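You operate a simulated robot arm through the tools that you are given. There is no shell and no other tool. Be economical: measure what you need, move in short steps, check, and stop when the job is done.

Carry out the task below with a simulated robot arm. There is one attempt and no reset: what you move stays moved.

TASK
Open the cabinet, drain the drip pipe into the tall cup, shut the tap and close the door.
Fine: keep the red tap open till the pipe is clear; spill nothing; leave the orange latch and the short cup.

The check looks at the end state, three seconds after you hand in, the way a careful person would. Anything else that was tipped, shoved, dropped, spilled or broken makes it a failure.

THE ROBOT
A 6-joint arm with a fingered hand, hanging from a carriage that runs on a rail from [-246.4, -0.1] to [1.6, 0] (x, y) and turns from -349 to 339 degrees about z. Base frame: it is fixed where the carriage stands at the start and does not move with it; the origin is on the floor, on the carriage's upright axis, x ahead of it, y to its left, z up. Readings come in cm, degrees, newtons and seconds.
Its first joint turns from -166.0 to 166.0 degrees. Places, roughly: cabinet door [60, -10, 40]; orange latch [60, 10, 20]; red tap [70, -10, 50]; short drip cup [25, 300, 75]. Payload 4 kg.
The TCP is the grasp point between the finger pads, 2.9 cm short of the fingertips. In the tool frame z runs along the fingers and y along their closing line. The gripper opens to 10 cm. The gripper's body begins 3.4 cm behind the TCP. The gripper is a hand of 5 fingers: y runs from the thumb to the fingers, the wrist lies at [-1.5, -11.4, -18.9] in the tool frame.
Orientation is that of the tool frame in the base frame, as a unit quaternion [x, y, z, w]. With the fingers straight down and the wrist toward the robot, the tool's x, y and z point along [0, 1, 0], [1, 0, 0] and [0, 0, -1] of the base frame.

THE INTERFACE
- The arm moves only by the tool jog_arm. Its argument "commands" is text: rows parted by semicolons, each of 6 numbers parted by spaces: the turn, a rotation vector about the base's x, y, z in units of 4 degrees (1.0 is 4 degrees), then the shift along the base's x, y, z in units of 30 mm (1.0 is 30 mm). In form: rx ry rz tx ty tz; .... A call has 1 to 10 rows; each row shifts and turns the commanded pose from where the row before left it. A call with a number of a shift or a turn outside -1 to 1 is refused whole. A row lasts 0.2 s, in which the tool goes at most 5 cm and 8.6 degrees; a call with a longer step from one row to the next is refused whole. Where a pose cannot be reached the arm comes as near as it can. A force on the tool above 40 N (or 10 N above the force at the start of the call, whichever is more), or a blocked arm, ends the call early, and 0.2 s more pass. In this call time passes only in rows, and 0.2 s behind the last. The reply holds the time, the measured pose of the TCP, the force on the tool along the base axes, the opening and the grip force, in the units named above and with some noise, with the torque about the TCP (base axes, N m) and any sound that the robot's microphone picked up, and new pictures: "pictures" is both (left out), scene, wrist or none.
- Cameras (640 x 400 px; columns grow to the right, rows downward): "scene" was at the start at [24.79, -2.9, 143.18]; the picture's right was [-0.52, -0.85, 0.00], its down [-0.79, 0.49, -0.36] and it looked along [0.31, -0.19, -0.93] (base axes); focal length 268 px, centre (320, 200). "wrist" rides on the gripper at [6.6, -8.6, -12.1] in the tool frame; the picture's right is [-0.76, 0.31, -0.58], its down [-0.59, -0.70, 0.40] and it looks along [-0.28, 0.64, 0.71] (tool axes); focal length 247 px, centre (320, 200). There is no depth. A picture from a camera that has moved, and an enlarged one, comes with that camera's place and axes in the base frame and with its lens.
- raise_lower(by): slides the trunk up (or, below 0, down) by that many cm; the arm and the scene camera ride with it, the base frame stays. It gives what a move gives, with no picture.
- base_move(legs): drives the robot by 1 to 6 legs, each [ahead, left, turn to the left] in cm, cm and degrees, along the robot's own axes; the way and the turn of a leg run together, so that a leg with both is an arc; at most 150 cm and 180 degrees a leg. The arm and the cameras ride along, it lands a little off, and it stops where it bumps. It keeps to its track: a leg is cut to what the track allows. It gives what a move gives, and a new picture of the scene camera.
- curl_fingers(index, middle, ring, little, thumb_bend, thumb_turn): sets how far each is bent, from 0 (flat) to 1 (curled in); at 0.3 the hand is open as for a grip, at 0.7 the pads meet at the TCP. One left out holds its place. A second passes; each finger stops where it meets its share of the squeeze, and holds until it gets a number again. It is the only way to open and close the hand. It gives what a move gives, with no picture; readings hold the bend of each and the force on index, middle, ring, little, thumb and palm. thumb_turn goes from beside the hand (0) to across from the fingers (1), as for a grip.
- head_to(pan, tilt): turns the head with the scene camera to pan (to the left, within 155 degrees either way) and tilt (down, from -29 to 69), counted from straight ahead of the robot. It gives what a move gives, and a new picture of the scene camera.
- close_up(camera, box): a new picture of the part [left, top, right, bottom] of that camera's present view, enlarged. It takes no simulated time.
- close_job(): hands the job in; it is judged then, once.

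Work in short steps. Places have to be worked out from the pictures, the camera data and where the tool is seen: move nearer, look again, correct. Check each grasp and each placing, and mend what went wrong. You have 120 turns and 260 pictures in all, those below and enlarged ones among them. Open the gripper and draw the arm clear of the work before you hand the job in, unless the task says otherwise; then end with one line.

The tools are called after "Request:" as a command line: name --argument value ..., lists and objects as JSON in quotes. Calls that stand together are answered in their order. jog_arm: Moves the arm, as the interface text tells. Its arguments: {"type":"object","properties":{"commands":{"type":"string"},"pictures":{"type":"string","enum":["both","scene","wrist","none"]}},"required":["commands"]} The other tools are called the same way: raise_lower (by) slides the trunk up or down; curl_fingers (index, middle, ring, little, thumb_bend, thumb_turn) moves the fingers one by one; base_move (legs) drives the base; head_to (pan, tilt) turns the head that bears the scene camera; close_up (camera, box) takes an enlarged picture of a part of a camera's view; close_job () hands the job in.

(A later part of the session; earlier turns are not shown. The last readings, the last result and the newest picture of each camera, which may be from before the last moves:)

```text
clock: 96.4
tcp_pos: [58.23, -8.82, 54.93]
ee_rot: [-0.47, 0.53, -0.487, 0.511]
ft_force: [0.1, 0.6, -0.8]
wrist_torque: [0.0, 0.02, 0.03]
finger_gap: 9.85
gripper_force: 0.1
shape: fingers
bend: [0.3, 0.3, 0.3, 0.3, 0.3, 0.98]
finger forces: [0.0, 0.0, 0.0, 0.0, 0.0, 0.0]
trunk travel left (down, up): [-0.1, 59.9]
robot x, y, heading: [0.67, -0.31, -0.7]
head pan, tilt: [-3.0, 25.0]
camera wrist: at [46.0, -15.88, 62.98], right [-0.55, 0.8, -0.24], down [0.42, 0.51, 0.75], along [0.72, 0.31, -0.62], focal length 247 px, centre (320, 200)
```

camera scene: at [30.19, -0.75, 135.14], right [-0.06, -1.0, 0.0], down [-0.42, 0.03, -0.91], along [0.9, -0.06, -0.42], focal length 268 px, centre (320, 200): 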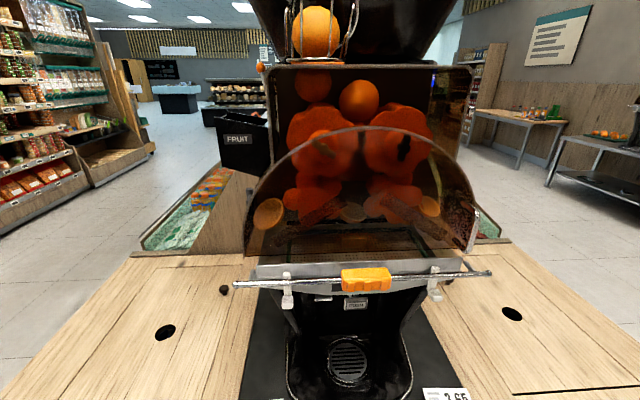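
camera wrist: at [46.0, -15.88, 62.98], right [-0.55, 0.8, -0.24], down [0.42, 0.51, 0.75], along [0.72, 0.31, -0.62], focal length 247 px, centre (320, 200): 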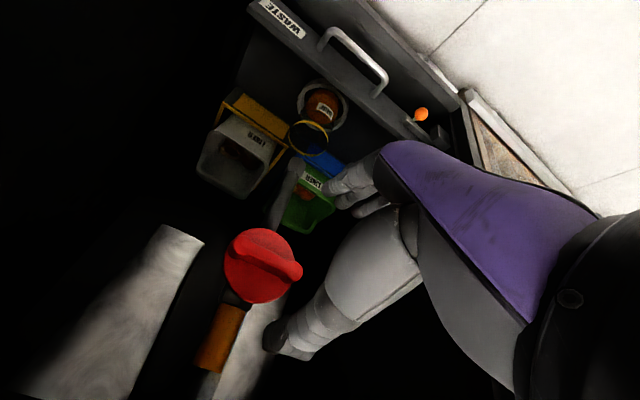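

Reach is fine so far and the tap is clearly seen. I close fingers partway and move in front of the ridge.

Request:
curl_fingers --index 0.5 --middle 0.5 --ring 0.5 --little 0.5 --thumb_bend 0.5

Request:
jog_arm --commands "0 0 0 0.5 -0.1 -0.2; 0 0 0 0.5 -0.1 -0.2; 0 0 0 0.5 -0.05 -0.2; 0 0 0 0.5 0 -0.1" --pictures "wrist"

```text
clock: 97.4
tcp_pos: [58.2, -8.9, 55.0]
ee_rot: [-0.47, 0.531, -0.486, 0.511]
ft_force: [-0.1, -0.3, -0.4]
wrist_torque: [-0.01, -0.01, 0.03]
finger_gap: 5.03
gripper_force: 0.0
shape: fingers
bend: [0.5, 0.5, 0.5, 0.5, 0.5, 1.0]
finger forces: [0.1, 0.0, 0.0, 0.0, 0.0, 0.1]
trunk travel left (down, up): [-0.1, 59.9]
robot x, y, heading: [0.67, 0.46, -0.8]
head pan, tilt: [-3.0, 25.0]
```

```text
clock: 98.4
tcp_pos: [63.52, -9.59, 54.64]
ee_rot: [-0.466, 0.536, -0.482, 0.513]
ft_force: [0.2, 0.6, -0.5]
wrist_torque: [0.01, 0.01, -0.02]
finger_gap: 5.04
gripper_force: 0.1
shape: fingers
bend: [0.5, 0.5, 0.5, 0.5, 0.5, 1.0]
finger forces: [0.0, 0.0, 0.1, 0.0, 0.1, 0.0]
out of reach, approached as far as the arm can: row 2, 3, 4
trunk travel left (down, up): [-0.1, 59.9]
robot x, y, heading: [1.12, 0.23, -0.7]
head pan, tilt: [-3.0, 25.0]
camera wrist: at [51.34, -16.67, 62.57], right [-0.55, 0.8, -0.22], down [0.42, 0.5, 0.75], along [0.72, 0.32, -0.62], focal length 247 px, centre (320, 200)
```

wrist: 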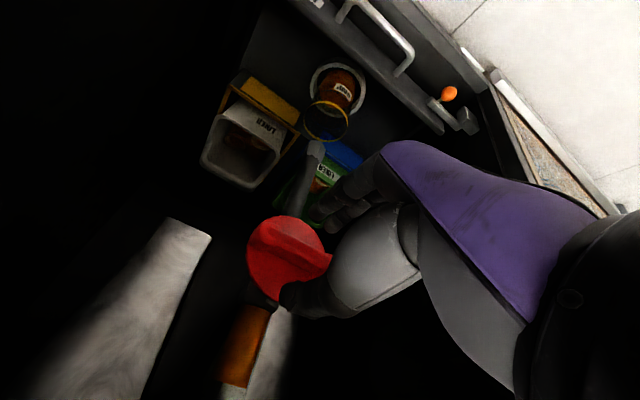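

The arm stops at x 63.5, about 7 cm short. I look down at the arm to understand which limit it is.

Request:
head_to --pan -25 --tilt 69

```text
clock: 99.5
tcp_pos: [63.39, -9.64, 54.64]
ee_rot: [-0.467, 0.536, -0.482, 0.513]
ft_force: [-0.1, -0.4, 1.1]
wrist_torque: [0.01, 0.01, 0.01]
finger_gap: 5.04
gripper_force: 0.0
shape: fingers
bend: [0.5, 0.5, 0.5, 0.5, 0.5, 1.0]
finger forces: [0.0, 0.0, 0.1, 0.0, 0.1, 0.0]
trunk travel left (down, up): [-0.1, 59.9]
robot x, y, heading: [0.72, 0.05, -0.6]
head pan, tilt: [-25.0, 68.8]
camera scene: at [25.99, -2.59, 126.48], right [-0.43, -0.9, 0.0], down [-0.84, 0.4, -0.36], along [0.33, -0.16, -0.93], focal length 268 px, centre (320, 200)
```

scene: 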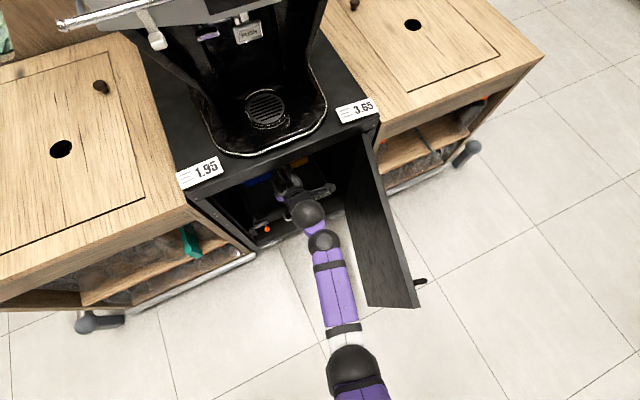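

Judging by geometry, the shoulder sits on the upright axis, so grasping is out of reach, but a straight index finger with the hand tilted up ~14° should reach the ridge. I back off, fold the thumb and other fingers, and extend the index.

Request:
jog_arm --commands "0 0 0 -0.8 0 0.2; 0 0 0 -0.8 0 0.2; 0 -1 0 -0.2 0 0.2; 0 -1 0 0 0 0.2; 0 -1 0 0 0 0.2; 0 -0.5 0 0 0 0" --pictures "none"

Request:
curl_fingers --index 0 --middle 1 --ring 1 --little 1 --thumb_bend 0.9 --thumb_turn 1

Request:
jog_arm --commands "0 0 0 0.2 0 0" --pictures "wrist"

```text
clock: 100.9
tcp_pos: [57.88, -9.57, 58.85]
ee_rot: [-0.405, 0.468, -0.535, 0.575]
ft_force: [0.0, -0.2, -0.5]
wrist_torque: [0.03, 0.01, -0.01]
finger_gap: 5.03
gripper_force: 0.0
shape: fingers
bend: [0.5, 0.5, 0.5, 0.5, 0.5, 1.0]
finger forces: [0.0, 0.0, 0.0, 0.1, 0.0, 0.1]
out of reach, approached as far as the arm can: row 5, 6
trunk travel left (down, up): [-0.1, 59.9]
robot x, y, heading: [0.57, -0.15, -0.8]
head pan, tilt: [-25.0, 68.8]
```

```text
clock: 101.9
tcp_pos: [57.9, -9.49, 58.81]
ee_rot: [-0.404, 0.47, -0.536, 0.572]
ft_force: [-0.1, -0.5, 0.3]
wrist_torque: [0.0, -0.01, 0.01]
finger_gap: 5.41
gripper_force: 0.1
shape: fingers
bend: [0.0, 0.98, 1.0, 1.0, 0.9, 1.0]
finger forces: [0.0, 0.0, 0.0, 0.0, 0.0, 0.0]
trunk travel left (down, up): [-0.1, 59.9]
robot x, y, heading: [1.08, -0.0, -0.5]
head pan, tilt: [-25.0, 68.8]
```

```text
clock: 102.3
tcp_pos: [58.51, -9.56, 59.1]
ee_rot: [-0.405, 0.468, -0.536, 0.574]
ft_force: [-0.4, -0.2, -0.2]
wrist_torque: [0.06, 0.0, -0.01]
finger_gap: 5.35
gripper_force: 0.1
shape: fingers
bend: [0.0, 0.98, 1.0, 1.0, 0.9, 1.0]
finger forces: [0.0, 0.0, 0.0, 0.0, 0.1, 0.1]
trunk travel left (down, up): [-0.1, 59.9]
robot x, y, heading: [1.0, -0.43, -0.6]
head pan, tilt: [-25.0, 68.8]
camera wrist: at [44.81, -16.71, 63.85], right [-0.48, 0.8, -0.35], down [0.23, 0.5, 0.83], along [0.85, 0.32, -0.42], focal length 247 px, centre (320, 200)
```

wrist: 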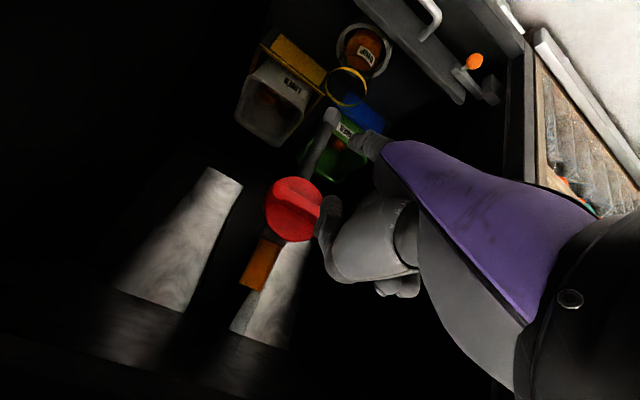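

I can't identify the extended index in this view; I zoom in to see which finger is where.

Request:
close_up --camera "wrist" --box '[240, 80, 440, 320]'

Request:
close_up --camera "scene" --box '[200, 130, 400, 255]'

```text
1.67 times, centred on (340, 200) of wrist
camera zoom: at [44.81, -16.71, 63.85], right [-0.48, 0.8, -0.35], down [0.23, 0.5, 0.83], along [0.85, 0.32, -0.42], focal length 412 px, centre (287, 200)
```

zoom: 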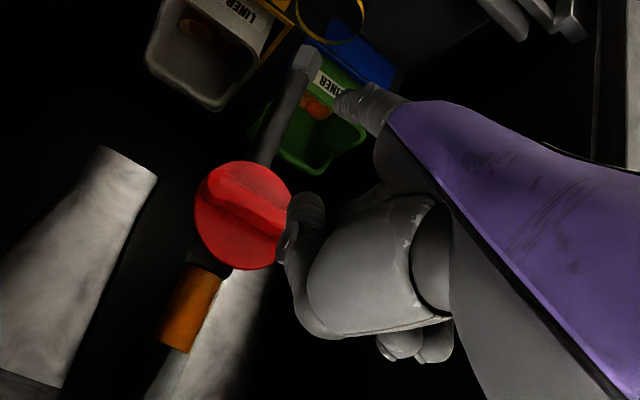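

```text
3.20 times, centred on (300, 192) of scene
camera zoom: at [26.02, -2.6, 126.49], right [-0.43, -0.9, 0.0], down [-0.84, 0.4, -0.36], along [0.33, -0.16, -0.93], focal length 856 px, centre (384, 224)
```

zoom: 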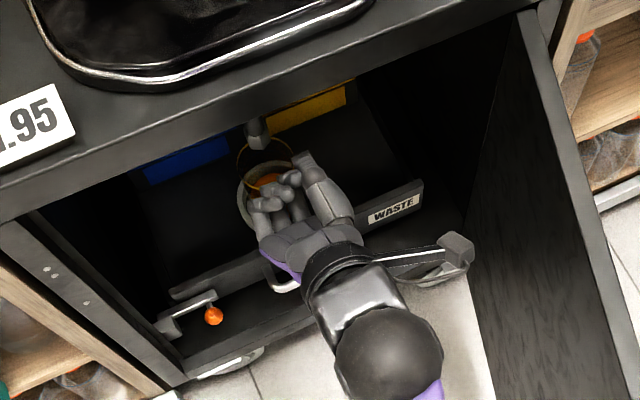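

At bend 0 the finger splays out along the palm line; about 0.25 makes it point forward. I position the index above the ridge's left end and extend to test reach.

Request:
curl_fingers --index 0.2

Request:
base_move --legs '[[0.8, 0, 0]]'

Request:
jog_arm --commands "0 -1 0 0.2 0.4 0.3; 0 0 0 0.4 0.4 0.3; 0 0 0 0.5 0.4 0.2; 0 0 0 0.4 0.4 0; 0 0 0 0.3 0 0" --pictures "wrist"

Request:
close_up --camera "wrist" --box '[200, 60, 440, 300]'

```text
clock: 103.3
tcp_pos: [58.4, -9.63, 59.08]
ee_rot: [-0.405, 0.469, -0.536, 0.574]
ft_force: [-0.1, -0.2, -0.9]
wrist_torque: [0.01, -0.02, -0.02]
finger_gap: 3.24
gripper_force: 0.2
shape: fingers
bend: [0.2, 0.98, 1.0, 1.0, 0.9, 1.0]
finger forces: [0.0, 0.0, 0.1, 0.0, 0.1, 0.0]
trunk travel left (down, up): [-0.1, 59.9]
robot x, y, heading: [0.93, -0.14, -0.5]
head pan, tilt: [-25.0, 68.8]
```

```text
clock: 104.0
tcp_pos: [58.9, -9.68, 59.08]
ee_rot: [-0.405, 0.468, -0.536, 0.574]
ft_force: [0.4, 0.3, 0.5]
wrist_torque: [0.0, -0.03, -0.02]
finger_gap: 3.26
gripper_force: 0.0
shape: fingers
bend: [0.2, 0.98, 1.0, 1.0, 0.9, 1.0]
finger forces: [0.1, 0.0, 0.0, 0.0, 0.0, 0.0]
trunk travel left (down, up): [-0.1, 59.9]
robot x, y, heading: [1.01, -0.08, -0.7]
head pan, tilt: [-25.0, 68.8]
camera scene: at [26.44, -2.59, 126.49], right [-0.43, -0.9, 0.0], down [-0.84, 0.4, -0.36], along [0.33, -0.16, -0.93], focal length 268 px, centre (320, 200)
```

scene: 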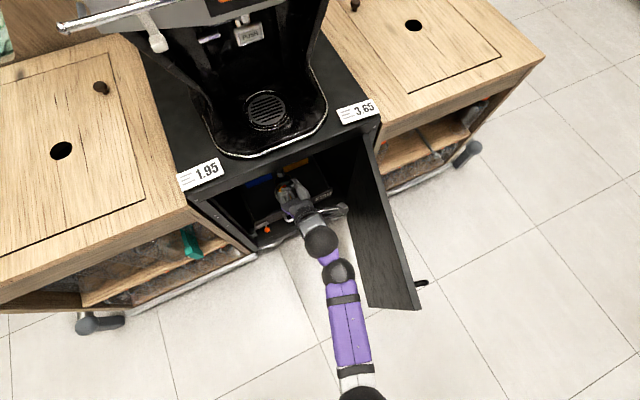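

```text
clock: 105.2
tcp_pos: [64.46, -4.77, 61.61]
ee_rot: [-0.384, 0.451, -0.546, 0.592]
ft_force: [0.3, 0.9, -0.3]
wrist_torque: [-0.01, 0.02, -0.02]
finger_gap: 3.27
gripper_force: 0.0
shape: fingers
bend: [0.2, 0.98, 1.0, 1.0, 0.9, 1.0]
finger forces: [0.0, 0.0, 0.0, 0.0, 0.0, 0.0]
trunk travel left (down, up): [-0.1, 59.9]
robot x, y, heading: [1.14, 0.3, -0.8]
head pan, tilt: [-25.0, 68.8]
camera wrist: at [50.29, -11.99, 65.2], right [-0.45, 0.81, -0.38], down [0.17, 0.49, 0.85], along [0.87, 0.32, -0.36], focal length 247 px, centre (320, 200)
```

wrist: 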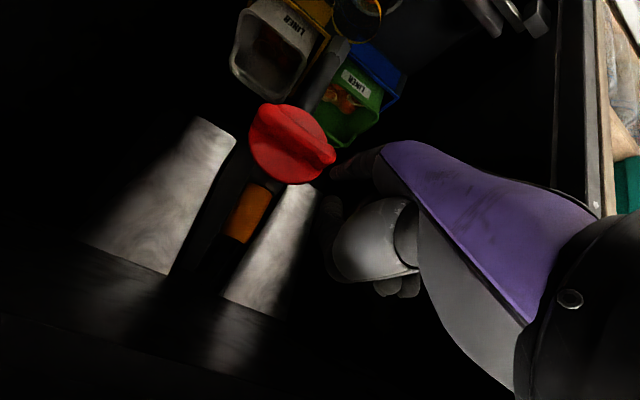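

```text
1.67 times, centred on (320, 180) of wrist
camera zoom: at [50.29, -11.99, 65.2], right [-0.45, 0.81, -0.38], down [0.17, 0.49, 0.85], along [0.87, 0.32, -0.36], focal length 412 px, centre (320, 233)
```

zoom: 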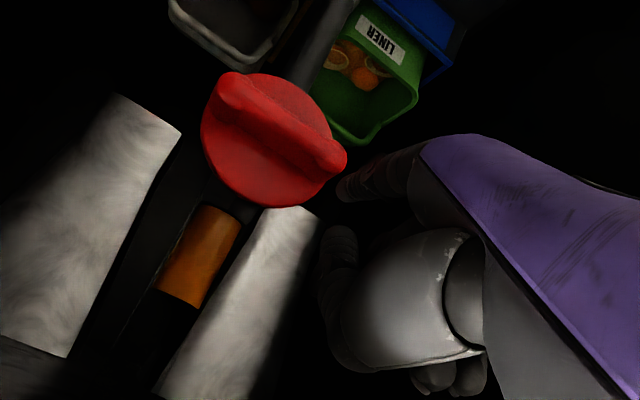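

Reach now suffices. The ridge spans y -12.9…-6 at x ~69.4, z ~53; the index tip is at about [68, -5.3, 55.2]. I advance 2 cm, shift right 1.3 cm, then press down slightly.

Request:
jog_arm --commands "0 0 0 0 -0.2 0.2; 0 0 0 0.35 -0.25 0; 0 0 0 0.35 0 0" --pictures "none"

Request:
close_up --camera "wrist" --box '[200, 60, 440, 300]'

```text
clock: 106.0
tcp_pos: [66.52, -6.1, 62.12]
ee_rot: [-0.384, 0.451, -0.548, 0.591]
ft_force: [0.7, -0.1, 0.1]
wrist_torque: [-0.05, -0.01, 0.0]
finger_gap: 3.28
gripper_force: 0.1
shape: fingers
bend: [0.2, 0.98, 1.0, 1.0, 0.9, 1.0]
finger forces: [0.1, 0.0, 0.1, 0.0, 0.0, 0.1]
trunk travel left (down, up): [-0.1, 59.9]
robot x, y, heading: [1.39, -0.04, -0.7]
head pan, tilt: [-25.0, 68.8]
```

```text
1.67 times, centred on (320, 180) of wrist
camera zoom: at [52.37, -13.29, 65.81], right [-0.45, 0.81, -0.38], down [0.17, 0.5, 0.85], along [0.87, 0.32, -0.36], focal length 412 px, centre (320, 233)
```

zoom: 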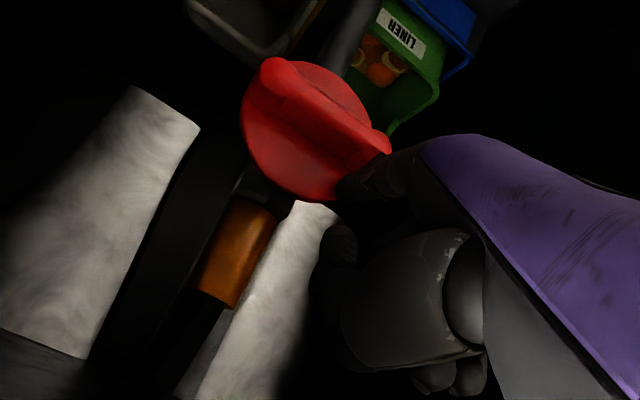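

The fingertip lies in front of the disc above the ridge's left end. I press down in small steps.

Request:
jog_arm --commands "0 0 0 0 0 -0.2; 0 0 0 0 0 -0.2; 0 0 0 0 0 -0.2; 0 0 0 0 0 -0.2" --pictures "none"

Request:
close_up --camera "wrist" --box '[200, 60, 440, 300]'

```text
clock: 107.0
tcp_pos: [66.06, -6.23, 60.87]
ee_rot: [-0.381, 0.453, -0.547, 0.592]
ft_force: [0.5, -0.7, 2.1]
wrist_torque: [-0.01, -0.08, -0.02]
finger_gap: 3.06
gripper_force: 0.7
shape: fingers
bend: [0.21, 0.98, 1.0, 1.0, 0.9, 1.0]
finger forces: [2.0, 0.0, 0.0, 0.0, 0.1, 0.1]
out of reach, approached as far as the arm can: row 2, 3, 4
trunk travel left (down, up): [-0.1, 59.9]
robot x, y, heading: [1.34, 0.15, -0.9]
head pan, tilt: [-25.0, 68.8]
```

```text
1.67 times, centred on (320, 180) of wrist
camera zoom: at [52.02, -13.31, 64.59], right [-0.45, 0.81, -0.37], down [0.17, 0.49, 0.85], along [0.87, 0.32, -0.36], focal length 412 px, centre (320, 233)
```

zoom: 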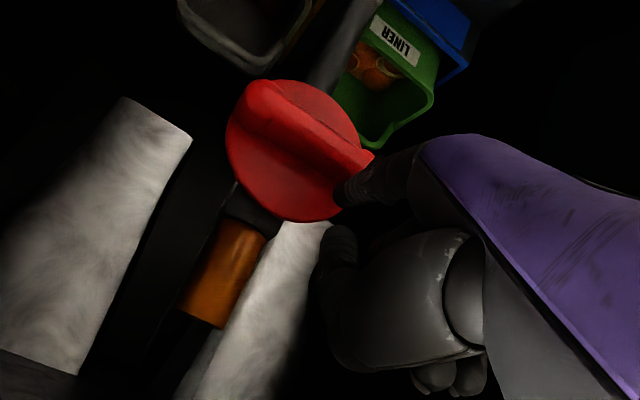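

Contact made (2 N), but going lower shortens the reach. I pitch the hand down instead, pivoting about the wrist, to press the ridge end.

Request:
jog_arm --commands "0 0.5 0 -0.15 0 0; 0 0.5 0 -0.05 0 -0.15" --pictures "none"

Request:
close_up --camera "wrist" --box '[200, 60, 440, 300]'

```text
clock: 107.7
tcp_pos: [65.6, -6.26, 60.61]
ee_rot: [-0.404, 0.469, -0.535, 0.575]
ft_force: [1.2, 0.4, 5.0]
wrist_torque: [-0.03, -0.27, -0.01]
finger_gap: 2.7
gripper_force: 3.0
shape: fingers
bend: [0.23, 0.98, 1.0, 1.0, 0.9, 1.0]
finger forces: [5.2, 0.0, 0.0, 0.0, 0.1, 0.0]
trunk travel left (down, up): [-0.1, 59.9]
robot x, y, heading: [1.36, 0.19, -0.9]
head pan, tilt: [-25.0, 68.8]
```

```text
1.67 times, centred on (320, 180) of wrist
camera zoom: at [51.78, -13.32, 65.28], right [-0.48, 0.81, -0.35], down [0.23, 0.5, 0.84], along [0.85, 0.32, -0.42], focal length 412 px, centre (320, 233)
```

zoom: 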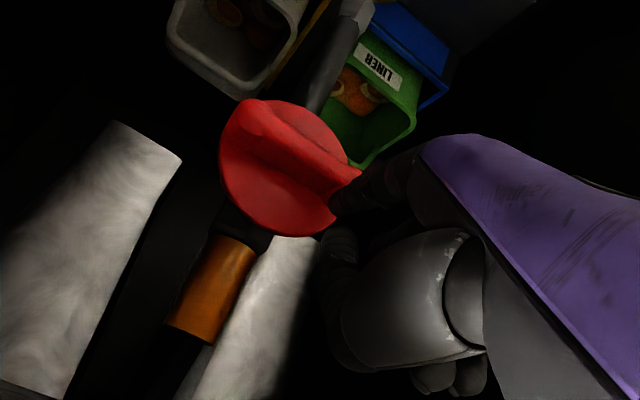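

Force 5 N with no visible rotation yet. I press a bit more.

Request:
jog_arm --commands "0 0.5 0 0 0 -0.25; 0 0.4 0 0 0 -0.25" --pictures "none"

Request:
close_up --camera "wrist" --box '[200, 60, 440, 300]'

```text
clock: 108.2
tcp_pos: [65.65, -6.19, 59.13]
ee_rot: [-0.421, 0.488, -0.522, 0.558]
ft_force: [-1.1, 0.3, 11.5]
wrist_torque: [-0.04, -0.27, 0.01]
finger_gap: 1.66
gripper_force: 6.2
shape: fingers
bend: [0.32, 0.98, 1.0, 1.0, 0.9, 1.0]
finger forces: [11.8, 0.0, 0.0, 0.0, 0.0, 0.1]
trunk travel left (down, up): [-0.1, 59.9]
robot x, y, heading: [1.64, 0.07, -0.5]
head pan, tilt: [-25.0, 68.8]
```

```text
1.67 times, centred on (320, 180) of wrist
camera zoom: at [52.12, -13.27, 64.67], right [-0.5, 0.81, -0.32], down [0.28, 0.5, 0.82], along [0.82, 0.32, -0.47], focal length 412 px, centre (320, 233)
```

zoom: 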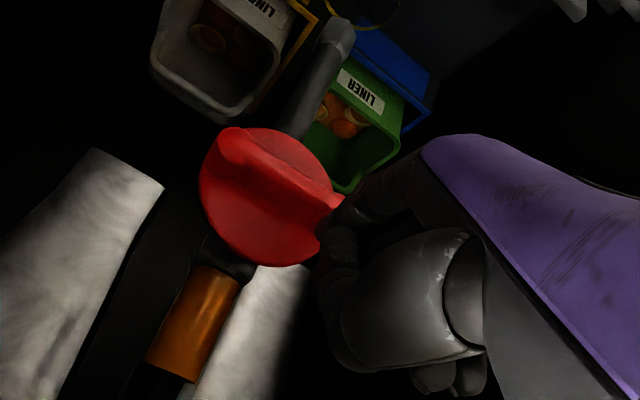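

No rotation at 11.5 N counter-clockwise, so it likely opens clockwise. I lift off and move the index over the ridge's right end.

Request:
jog_arm --commands "0 -0.5 0 0 0 0.5; 0 -0.5 0 -0.1 0 0.5; 0 -0.4 0 -0.1 -0.6 0.1; 0 -0.3 0 0 -0.6 0; 0 0 0 0 -0.6 0; 0 0 0 0.2 0 0; 0 0 0 0.2 0 0" --pictures "none"

Request:
close_up --camera "wrist" --box '[200, 60, 440, 300]'

```text
clock: 109.8
tcp_pos: [66.19, -11.89, 62.14]
ee_rot: [-0.39, 0.451, -0.547, 0.587]
ft_force: [-0.7, -0.7, -0.3]
wrist_torque: [0.02, -0.02, -0.02]
finger_gap: 3.24
gripper_force: 0.2
shape: fingers
bend: [0.2, 0.98, 1.0, 1.0, 0.9, 1.0]
finger forces: [0.1, 0.0, 0.0, 0.0, 0.0, 0.0]
trunk travel left (down, up): [-0.1, 59.9]
robot x, y, heading: [1.37, 0.34, -0.3]
head pan, tilt: [-25.0, 68.8]
```

```text
1.67 times, centred on (320, 180) of wrist
camera zoom: at [52.08, -18.84, 66.17], right [-0.46, 0.8, -0.38], down [0.18, 0.5, 0.84], along [0.87, 0.32, -0.38], focal length 412 px, centre (320, 233)
```

zoom: 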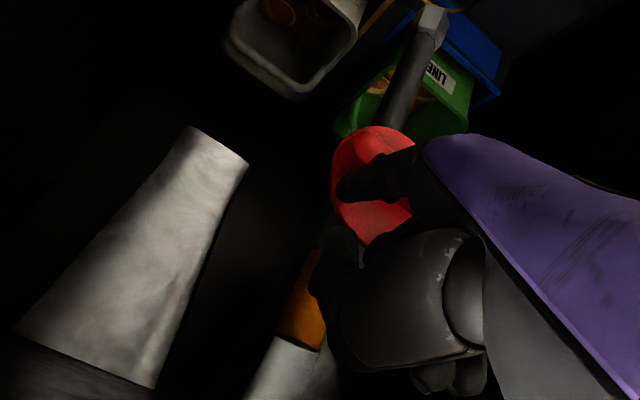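

The fingertip is over the ridge's right end. I press down with the pitching move.

Request:
jog_arm --commands "0 0.5 0 -0.05 0 -0.3; 0 0.5 0 -0.05 0 -0.3; 0 0.5 0 -0.05 0 -0.3" --pictures "none"

Request:
close_up --camera "wrist" --box '[200, 60, 440, 300]'

```text
clock: 110.7
tcp_pos: [65.59, -11.81, 59.55]
ee_rot: [-0.419, 0.483, -0.526, 0.561]
ft_force: [-0.9, 0.0, 1.4]
wrist_torque: [-0.03, -0.04, 0.02]
finger_gap: 3.09
gripper_force: 0.5
shape: fingers
bend: [0.21, 0.98, 1.0, 1.0, 0.9, 1.0]
finger forces: [1.2, 0.1, 0.1, 0.1, 0.1, 0.0]
trunk travel left (down, up): [-0.1, 59.9]
robot x, y, heading: [1.29, -0.1, -0.6]
head pan, tilt: [-25.0, 68.8]
```

```text
1.67 times, centred on (320, 180) of wrist
camera zoom: at [52.09, -18.76, 64.98], right [-0.49, 0.8, -0.33], down [0.27, 0.5, 0.82], along [0.83, 0.32, -0.47], focal length 412 px, centre (320, 233)
```

zoom: 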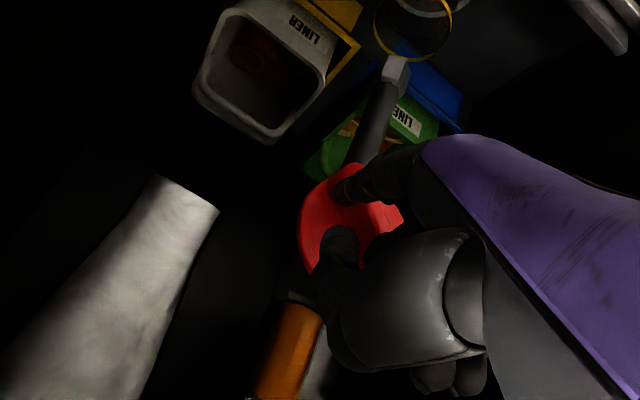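

Low resistance here: it may be turning. I keep pressing down a bit and look.

Request:
jog_arm --commands "0 0.5 0 0 0 -0.3; 0 0.5 0 0 0.05 -0.3" --pictures "none"

Request:
close_up --camera "wrist" --box '[200, 60, 440, 300]'

```text
clock: 111.2
tcp_pos: [65.65, -11.45, 57.74]
ee_rot: [-0.436, 0.503, -0.51, 0.546]
ft_force: [0.6, -1.0, 0.0]
wrist_torque: [-0.01, -0.02, -0.01]
finger_gap: 3.21
gripper_force: 0.0
shape: fingers
bend: [0.2, 0.98, 1.0, 1.0, 0.9, 1.0]
finger forces: [0.1, 0.0, 0.1, 0.0, 0.0, 0.0]
trunk travel left (down, up): [-0.1, 59.9]
robot x, y, heading: [1.45, 0.06, -0.5]
head pan, tilt: [-25.0, 68.8]
```

```text
1.67 times, centred on (320, 180) of wrist
camera zoom: at [52.49, -18.52, 64.1], right [-0.52, 0.81, -0.29], down [0.33, 0.5, 0.8], along [0.79, 0.32, -0.52], focal length 412 px, centre (320, 233)
```

zoom: 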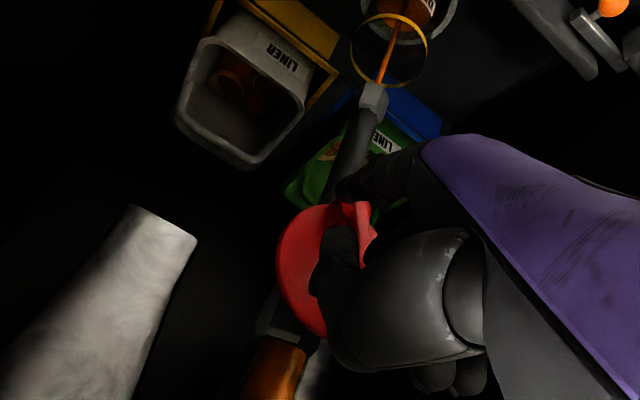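

Juice is flowing in a stream into the cup: the tap is open (clockwise). I withdraw straight back and watch.

Request:
jog_arm --commands "0 0 0 -0.6 -0.1 0; 0 0 0 -0.8 0 0; 0 0 0 -0.8 0 0" --pictures "wrist"

Request:
close_up --camera "wrist" --box '[200, 20, 440, 260]'

```text
clock: 112.0
tcp_pos: [58.76, -11.84, 57.61]
ee_rot: [-0.437, 0.502, -0.51, 0.544]
ft_force: [-0.4, 0.1, 0.6]
wrist_torque: [0.01, 0.0, 0.01]
finger_gap: 3.23
gripper_force: 0.1
shape: fingers
bend: [0.2, 0.98, 1.0, 1.0, 0.9, 1.0]
finger forces: [0.0, 0.0, 0.0, 0.1, 0.1, 0.1]
trunk travel left (down, up): [-0.1, 59.9]
robot x, y, heading: [1.19, 0.16, -0.7]
head pan, tilt: [-25.0, 68.8]
camera wrist: at [45.69, -18.82, 64.01], right [-0.52, 0.8, -0.29], down [0.33, 0.5, 0.8], along [0.79, 0.32, -0.52], focal length 247 px, centre (320, 200)
```

wrist: 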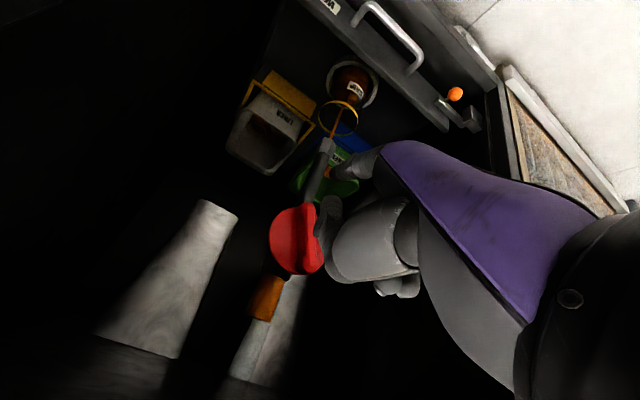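

```text
1.67 times, centred on (320, 140) of wrist
camera zoom: at [45.69, -18.82, 64.01], right [-0.52, 0.8, -0.29], down [0.33, 0.5, 0.8], along [0.79, 0.32, -0.52], focal length 412 px, centre (320, 300)
```

zoom: 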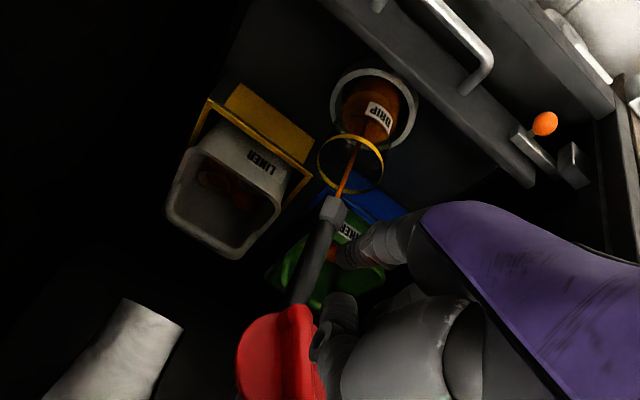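

The stream goes inside the yellow rim. I wait, watching the orange sight-piece and the stream.

Request:
curl_fingers --index 0.2

Request:
curl_fingers --index 0.2

Request:
close_up --camera "wrist" --box '[200, 50, 480, 330]'

```text
clock: 113.0
tcp_pos: [58.89, -11.75, 57.68]
ee_rot: [-0.436, 0.502, -0.511, 0.545]
ft_force: [-0.2, -0.8, 0.3]
wrist_torque: [0.01, -0.07, -0.02]
finger_gap: 3.25
gripper_force: 0.1
shape: fingers
bend: [0.2, 0.98, 1.0, 1.0, 0.9, 1.0]
finger forces: [0.0, 0.1, 0.0, 0.1, 0.1, 0.1]
trunk travel left (down, up): [-0.1, 59.9]
robot x, y, heading: [1.52, 0.06, -0.5]
head pan, tilt: [-25.0, 68.8]
```

```text
clock: 114.0
tcp_pos: [58.95, -11.78, 57.71]
ee_rot: [-0.436, 0.502, -0.512, 0.544]
ft_force: [0.1, -0.4, 1.2]
wrist_torque: [-0.01, 0.02, 0.01]
finger_gap: 3.25
gripper_force: 0.0
shape: fingers
bend: [0.2, 0.98, 1.0, 1.0, 0.9, 1.0]
finger forces: [0.0, 0.0, 0.1, 0.0, 0.0, 0.0]
trunk travel left (down, up): [-0.1, 59.9]
robot x, y, heading: [1.15, 0.12, -0.6]
head pan, tilt: [-25.0, 68.8]
```

```text
1.43 times, centred on (340, 190) of wrist
camera zoom: at [45.88, -18.84, 64.09], right [-0.52, 0.8, -0.29], down [0.33, 0.5, 0.8], along [0.79, 0.32, -0.52], focal length 353 px, centre (291, 214)
```

zoom: 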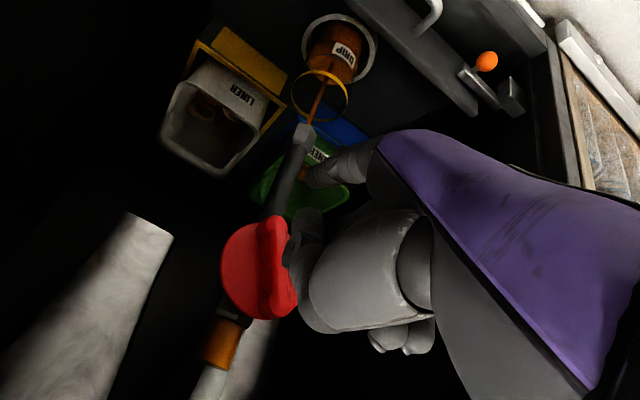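

The sight-piece level seems to be dropping. I keep waiting and watching the cup level.

Request:
curl_fingers --index 0.2

Request:
curl_fingers --index 0.2

Request:
close_up --camera "wrist" --box '[240, 50, 400, 150]'

Request:
close_up --camera "wrist" --box '[200, 200, 360, 300]'

```text
clock: 115.0
tcp_pos: [58.96, -11.69, 57.63]
ee_rot: [-0.437, 0.502, -0.511, 0.544]
ft_force: [0.2, 0.4, 0.0]
wrist_torque: [0.01, 0.03, 0.03]
finger_gap: 3.25
gripper_force: 0.0
shape: fingers
bend: [0.2, 0.98, 1.0, 1.0, 0.9, 1.0]
finger forces: [0.0, 0.1, 0.1, 0.1, 0.0, 0.0]
trunk travel left (down, up): [-0.1, 59.9]
robot x, y, heading: [1.61, -0.04, -0.8]
head pan, tilt: [-25.0, 68.8]
```

```text
clock: 116.0
tcp_pos: [59.05, -11.72, 57.66]
ee_rot: [-0.437, 0.502, -0.511, 0.544]
ft_force: [-0.4, 0.1, -0.9]
wrist_torque: [-0.03, 0.0, -0.04]
finger_gap: 3.25
gripper_force: 0.1
shape: fingers
bend: [0.2, 0.98, 1.0, 1.0, 0.9, 1.0]
finger forces: [0.0, 0.1, 0.1, 0.0, 0.0, 0.1]
trunk travel left (down, up): [-0.1, 59.9]
robot x, y, heading: [1.49, 0.07, -0.5]
head pan, tilt: [-25.0, 68.8]
```

```text
4.00 times, centred on (320, 100) of wrist
camera zoom: at [45.88, -18.84, 64.09], right [-0.52, 0.8, -0.29], down [0.33, 0.5, 0.8], along [0.79, 0.32, -0.52], focal length 988 px, centre (320, 600)
```

zoom: 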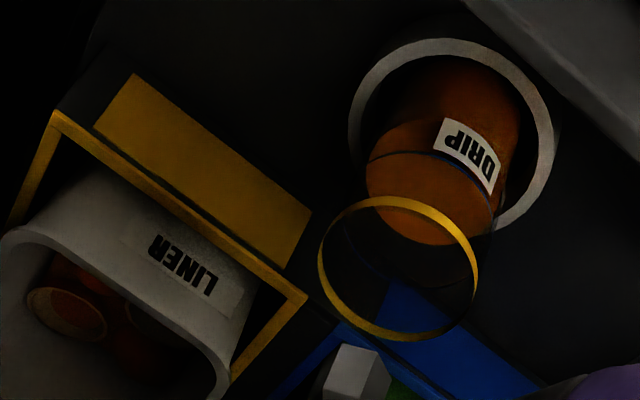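

```text
4.00 times, centred on (280, 250) of wrist
camera zoom: at [45.88, -18.84, 64.09], right [-0.52, 0.8, -0.29], down [0.33, 0.5, 0.8], along [0.79, 0.32, -0.52], focal length 988 px, centre (480, 0)
```

zoom: 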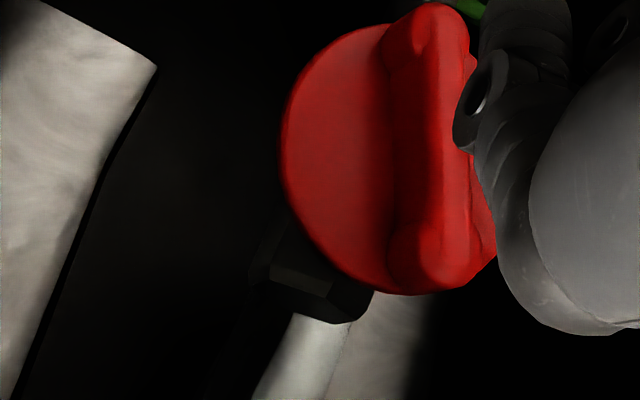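

The stream has stopped, the sight-piece is clear and the cup is about two-thirds full with no spill. Now I close: bring the index to the right of the ridge's upper end and go back in.

Request:
jog_arm --commands "0 -1 0 0 0.05 0.6; 0 -1 0 0 0.05 0.6; 0 -0.9 0 0 0.05 0.6; 0 0 0 0.6 0 0; 0 0 0 0.6 0 0; 0 0 0 0.6 0 0; 0 0 0 0.5 0 0" --pictures "none"

Request:
close_up --camera "wrist" --box '[200, 60, 440, 300]'

```text
clock: 117.7
tcp_pos: [65.93, -11.24, 63.33]
ee_rot: [-0.382, 0.444, -0.553, 0.593]
ft_force: [-0.2, 0.3, 0.0]
wrist_torque: [0.01, -0.01, 0.01]
finger_gap: 3.28
gripper_force: 0.2
shape: fingers
bend: [0.2, 0.98, 1.0, 1.0, 0.9, 1.0]
finger forces: [0.0, 0.0, 0.0, 0.1, 0.1, 0.1]
trunk travel left (down, up): [-0.1, 59.9]
robot x, y, heading: [1.47, -0.04, -0.5]
head pan, tilt: [-25.0, 68.8]
```

```text
1.67 times, centred on (320, 180) of wrist
camera zoom: at [51.82, -18.38, 66.87], right [-0.45, 0.8, -0.39], down [0.16, 0.5, 0.85], along [0.88, 0.32, -0.35], focal length 412 px, centre (320, 233)
```

zoom: 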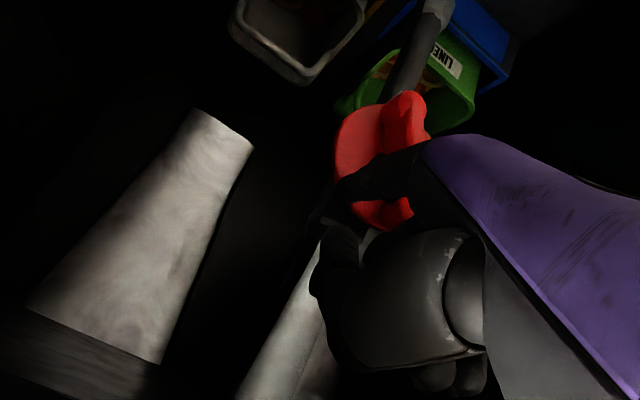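

The tip is right of the ridge. I push 0.6 cm deeper and sweep left and down along the arc.

Request:
jog_arm --commands "0 0 0 0.2 0 0; 0 0 0 0 0.3 -0.05; 0 0 0 0 0.3 -0.05; 0 0 0 0 0.25 -0.1; 0 0 0 0 0.25 -0.1" --pictures "none"

Request:
close_up --camera "wrist" --box '[200, 60, 440, 300]'

```text
clock: 118.8
tcp_pos: [66.51, -8.16, 62.35]
ee_rot: [-0.381, 0.446, -0.55, 0.594]
ft_force: [0.2, -1.0, 0.3]
wrist_torque: [-0.04, -0.05, -0.02]
finger_gap: 3.2
gripper_force: 1.1
shape: fingers
bend: [0.21, 0.98, 1.0, 1.0, 0.9, 1.0]
finger forces: [1.1, 0.1, 0.0, 0.1, 0.0, 0.0]
trunk travel left (down, up): [-0.1, 59.9]
robot x, y, heading: [1.27, -0.4, -0.8]
head pan, tilt: [-25.0, 68.8]
```

```text
1.67 times, centred on (320, 180) of wrist
camera zoom: at [52.35, -15.15, 65.89], right [-0.45, 0.81, -0.39], down [0.16, 0.5, 0.85], along [0.88, 0.32, -0.35], focal length 412 px, centre (320, 233)
```

zoom: 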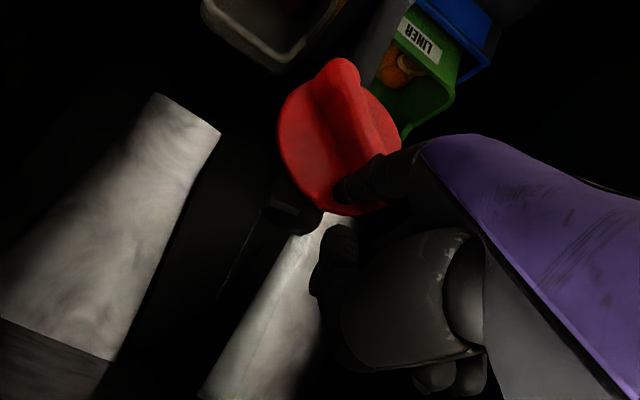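

The ridge is turning back. I continue along the arc down to the closed position and press lightly.

Request:
jog_arm --commands "0 0 0 0 0.25 -0.15; 0 0 0 0 0.2 -0.2; 0 0.3 0 -0.03 0.15 -0.2; 0 0.5 0 -0.05 0.05 -0.25; 0 0.5 0 -0.05 0 -0.25" --pictures "none"

Request:
close_up --camera "wrist" --box '[200, 60, 440, 300]'

```text
clock: 120.0
tcp_pos: [66.14, -6.12, 59.86]
ee_rot: [-0.402, 0.473, -0.534, 0.574]
ft_force: [-0.6, -0.6, 10.0]
wrist_torque: [-0.12, -0.29, 0.02]
finger_gap: 2.23
gripper_force: 5.5
shape: fingers
bend: [0.27, 0.98, 1.0, 1.0, 0.9, 1.0]
finger forces: [10.4, 0.0, 0.0, 0.1, 0.0, 0.0]
out of reach, approached as far as the arm can: row 2
trunk travel left (down, up): [-0.1, 59.9]
robot x, y, heading: [1.09, 0.14, -0.6]
head pan, tilt: [-25.0, 68.8]
```

```text
1.67 times, centred on (320, 180) of wrist
camera zoom: at [52.4, -13.28, 64.62], right [-0.48, 0.81, -0.34], down [0.23, 0.49, 0.84], along [0.85, 0.32, -0.43], focal length 412 px, centre (320, 233)
```

zoom: 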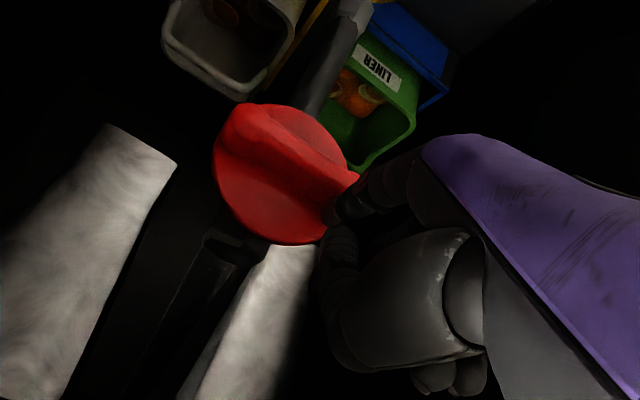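

The tap is back at its stop, ridge horizontal, pipe clear. I lift off and withdraw the hand from the cabinet.

Request:
jog_arm --commands "0 0 0 -0.1 0 0.3; 0 0 0 -0.2 0 0.3; 0 0 0 -0.9 0 0; 0 0 0 -0.9 0 0; 0 0 0 -0.9 0 0; 0 0 0 -0.9 0 0" --pictures "wrist"

Request:
close_up --camera "wrist" --box '[160, 0, 480, 320]'

```text
clock: 121.5
tcp_pos: [54.14, -6.04, 61.21]
ee_rot: [-0.407, 0.471, -0.534, 0.571]
ft_force: [-0.2, -0.5, 1.2]
wrist_torque: [0.02, 0.01, -0.01]
finger_gap: 3.28
gripper_force: 0.0
shape: fingers
bend: [0.2, 0.98, 1.0, 1.0, 0.9, 1.0]
finger forces: [0.0, 0.1, 0.1, 0.0, 0.0, 0.0]
trunk travel left (down, up): [-0.1, 59.9]
robot x, y, heading: [1.34, 0.2, -0.5]
head pan, tilt: [-25.0, 68.8]
camera wrist: at [40.36, -13.16, 66.02], right [-0.48, 0.8, -0.35], down [0.24, 0.5, 0.83], along [0.84, 0.32, -0.43], focal length 247 px, centre (320, 200)
```

wrist: 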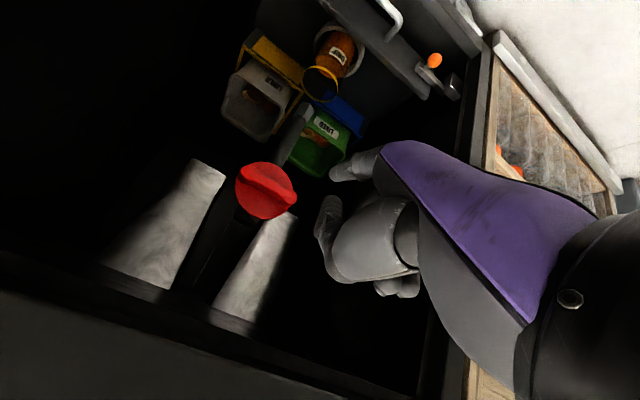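

```text
1.25 times, centred on (320, 160) of wrist
camera zoom: at [40.36, -13.16, 66.02], right [-0.48, 0.8, -0.35], down [0.24, 0.5, 0.83], along [0.84, 0.32, -0.43], focal length 309 px, centre (320, 250)
```

zoom: 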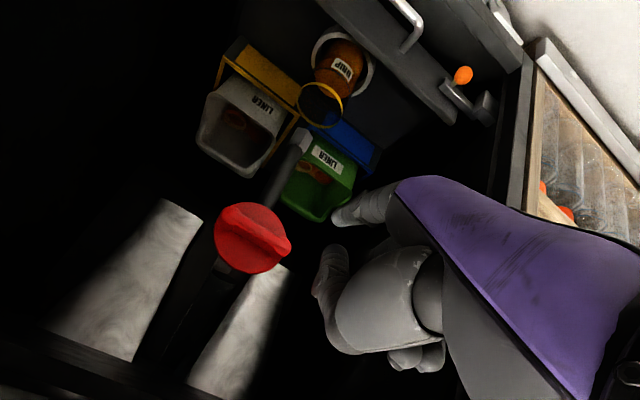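

All good inside; no stream. I make a fist, drive back 60 cm, and look at the door.

Request:
base_move --legs '[[-62, 0, 0]]'

Request:
curl_fingers --index 0.9

Request:
head_to --pan -15 --tilt 50

```text
clock: 124.9
tcp_pos: [-7.37, -6.19, 61.27]
ee_rot: [-0.406, 0.47, -0.535, 0.572]
ft_force: [-1.0, 0.2, 0.0]
wrist_torque: [-0.01, 0.01, 0.01]
finger_gap: 3.26
gripper_force: 0.1
shape: fingers
bend: [0.2, 0.98, 1.0, 1.0, 0.9, 1.0]
finger forces: [0.0, 0.0, 0.1, 0.0, 0.0, 0.0]
trunk travel left (down, up): [-0.1, 59.9]
robot x, y, heading: [-60.13, 0.06, -0.4]
head pan, tilt: [-25.0, 68.8]
camera scene: at [-35.21, -2.64, 126.47], right [-0.43, -0.9, 0.0], down [-0.84, 0.4, -0.36], along [0.33, -0.16, -0.93], focal length 268 px, centre (320, 200)
```

scene: 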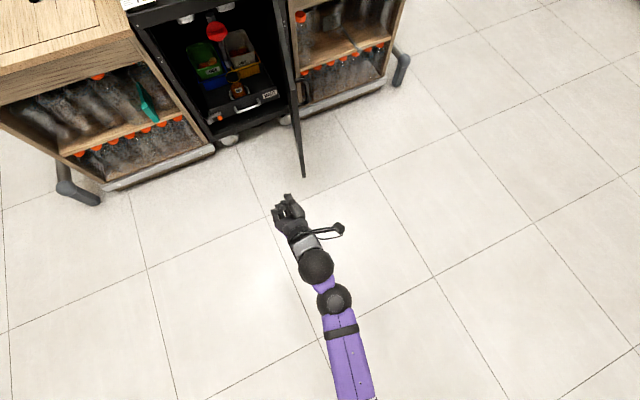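

```text
clock: 125.9
tcp_pos: [-7.28, -6.16, 61.33]
ee_rot: [-0.407, 0.471, -0.535, 0.571]
ft_force: [0.0, 0.0, 0.0]
wrist_torque: [-0.01, -0.01, 0.02]
finger_gap: 0.73
gripper_force: 0.1
shape: fingers
bend: [0.47, 0.99, 1.0, 1.0, 0.9, 1.0]
finger forces: [0.0, 0.0, 0.1, 0.0, 0.1, 0.0]
trunk travel left (down, up): [-0.1, 59.9]
robot x, y, heading: [-60.14, -0.06, -0.5]
head pan, tilt: [-25.0, 68.8]
```

```text
clock: 126.7
tcp_pos: [-7.29, -6.25, 61.23]
ee_rot: [-0.406, 0.471, -0.536, 0.571]
ft_force: [-1.3, -0.7, -0.1]
wrist_torque: [0.0, 0.02, 0.0]
finger_gap: 0.69
gripper_force: 0.1
shape: fingers
bend: [0.46, 0.99, 1.0, 1.0, 0.9, 1.0]
finger forces: [0.1, 0.0, 0.0, 0.1, 0.0, 0.0]
trunk travel left (down, up): [-0.1, 59.9]
robot x, y, heading: [-60.2, 0.3, -0.6]
head pan, tilt: [-15.0, 50.0]
camera scene: at [-32.81, -2.3, 128.67], right [-0.27, -0.96, 0.0], down [-0.74, 0.21, -0.64], along [0.62, -0.17, -0.77], focal length 268 px, centre (320, 200)
```

scene: 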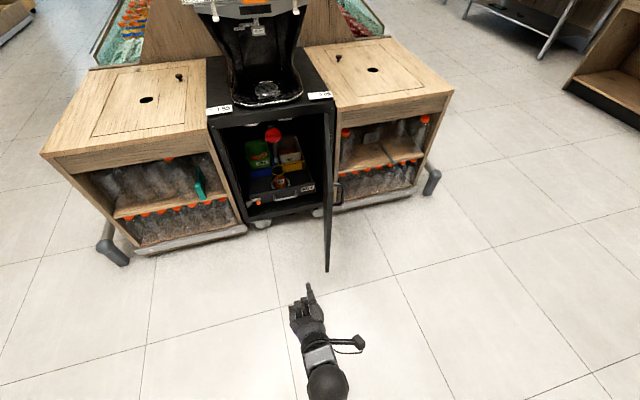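

The door stands at about 68°. I'll turn the base right by 34° so the fist swings to the door's outer side, then drive forward along the track.

Request:
base_move --legs '[[0, 0, -34]]'

Request:
base_move --legs '[[33.2, 22.4, 0]]'

Request:
head_to --pan 15 --tilt 62

```text
clock: 128.8
tcp_pos: [-19.75, -34.67, 61.32]
ee_rot: [0.252, -0.569, 0.678, -0.391]
ft_force: [0.4, 0.2, 1.0]
wrist_torque: [-0.01, 0.01, 0.01]
finger_gap: 0.68
gripper_force: 0.1
shape: fingers
bend: [0.45, 0.99, 1.0, 1.0, 0.9, 1.0]
finger forces: [0.0, 0.0, 0.0, 0.0, 0.0, 0.0]
trunk travel left (down, up): [-0.1, 59.9]
robot x, y, heading: [-60.18, -0.12, -34.7]
head pan, tilt: [-15.0, 50.0]
camera scene: at [-38.75, -17.18, 128.67], right [-0.76, -0.65, 0.0], down [-0.5, 0.58, -0.64], along [0.42, -0.49, -0.77], focal length 268 px, centre (320, 200)
```

scene: 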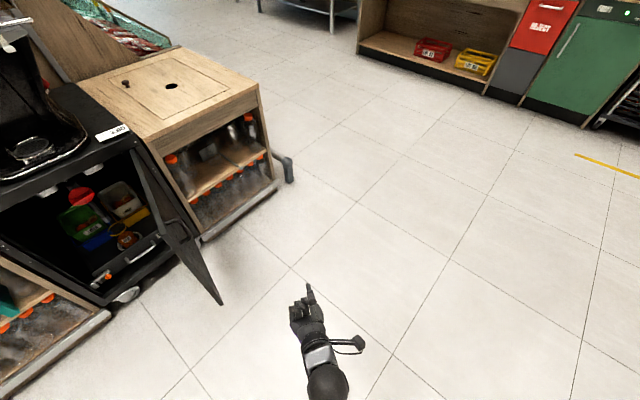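

```text
clock: 131.3
tcp_pos: [20.88, -34.56, 61.27]
ee_rot: [0.252, -0.568, 0.678, -0.392]
ft_force: [-0.1, -0.9, -0.8]
wrist_torque: [0.0, 0.01, -0.02]
finger_gap: 0.7
gripper_force: 0.0
shape: fingers
bend: [0.45, 0.99, 1.0, 1.0, 0.9, 1.0]
finger forces: [0.0, 0.0, 0.0, 0.0, 0.1, 0.0]
trunk travel left (down, up): [-0.1, 59.9]
robot x, y, heading: [-19.72, 0.02, -34.4]
head pan, tilt: [-15.0, 50.0]
camera scene: at [1.82, -17.09, 128.68], right [-0.76, -0.65, 0.0], down [-0.5, 0.58, -0.64], along [0.42, -0.49, -0.77], focal length 268 px, centre (320, 200)
```

scene: 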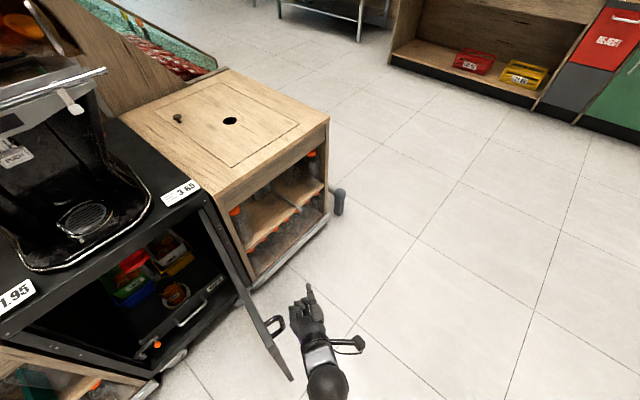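

```text
clock: 132.2
tcp_pos: [20.97, -34.62, 61.27]
ee_rot: [0.253, -0.569, 0.678, -0.392]
ft_force: [0.0, 0.0, 0.4]
wrist_torque: [-0.03, 0.01, 0.04]
finger_gap: 0.64
gripper_force: 0.1
shape: fingers
bend: [0.45, 0.99, 1.0, 1.0, 0.9, 1.0]
finger forces: [0.0, 0.0, 0.0, 0.1, 0.1, 0.2]
trunk travel left (down, up): [-0.1, 59.9]
robot x, y, heading: [-19.9, 0.28, -34.4]
head pan, tilt: [15.0, 62.0]
camera scene: at [2.84, -13.39, 127.19], right [-0.33, -0.94, 0.0], down [-0.83, 0.29, -0.47], along [0.44, -0.16, -0.88], focal length 268 px, centre (320, 200)
```

scene: 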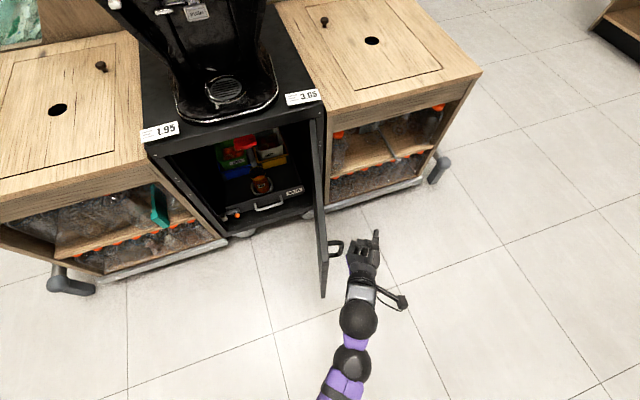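

The fist is outside the door beside the handle. I turn the base left to push the door shut partway.

Request:
base_move --legs '[[0, 0, 20]]'

```text
clock: 133.7
tcp_pos: [30.25, -18.4, 61.19]
ee_rot: [0.347, -0.516, 0.599, -0.504]
ft_force: [-0.4, -0.2, 0.1]
wrist_torque: [0.01, 0.0, -0.03]
finger_gap: 0.66
gripper_force: 0.0
shape: fingers
bend: [0.45, 0.99, 1.0, 1.0, 0.9, 1.0]
finger forces: [0.1, 0.0, 0.1, 0.1, 0.0, 0.1]
trunk travel left (down, up): [-0.1, 59.9]
robot x, y, heading: [-20.11, -0.23, -14.0]
head pan, tilt: [15.0, 62.0]
camera scene: at [6.08, -4.79, 127.19], right [0.01, -1.0, 0.0], down [-0.88, -0.01, -0.47], along [0.47, 0.01, -0.88], focal length 268 px, centre (320, 200)
```

scene: 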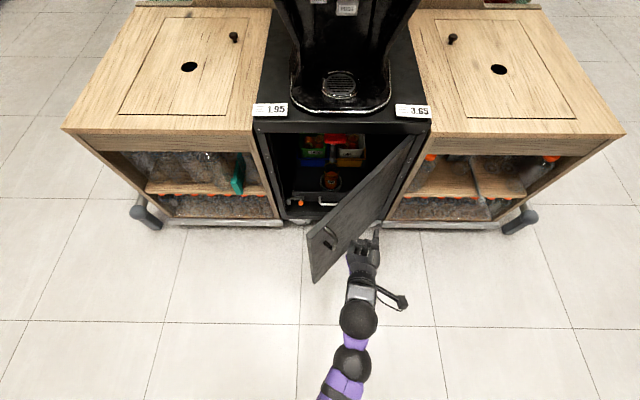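

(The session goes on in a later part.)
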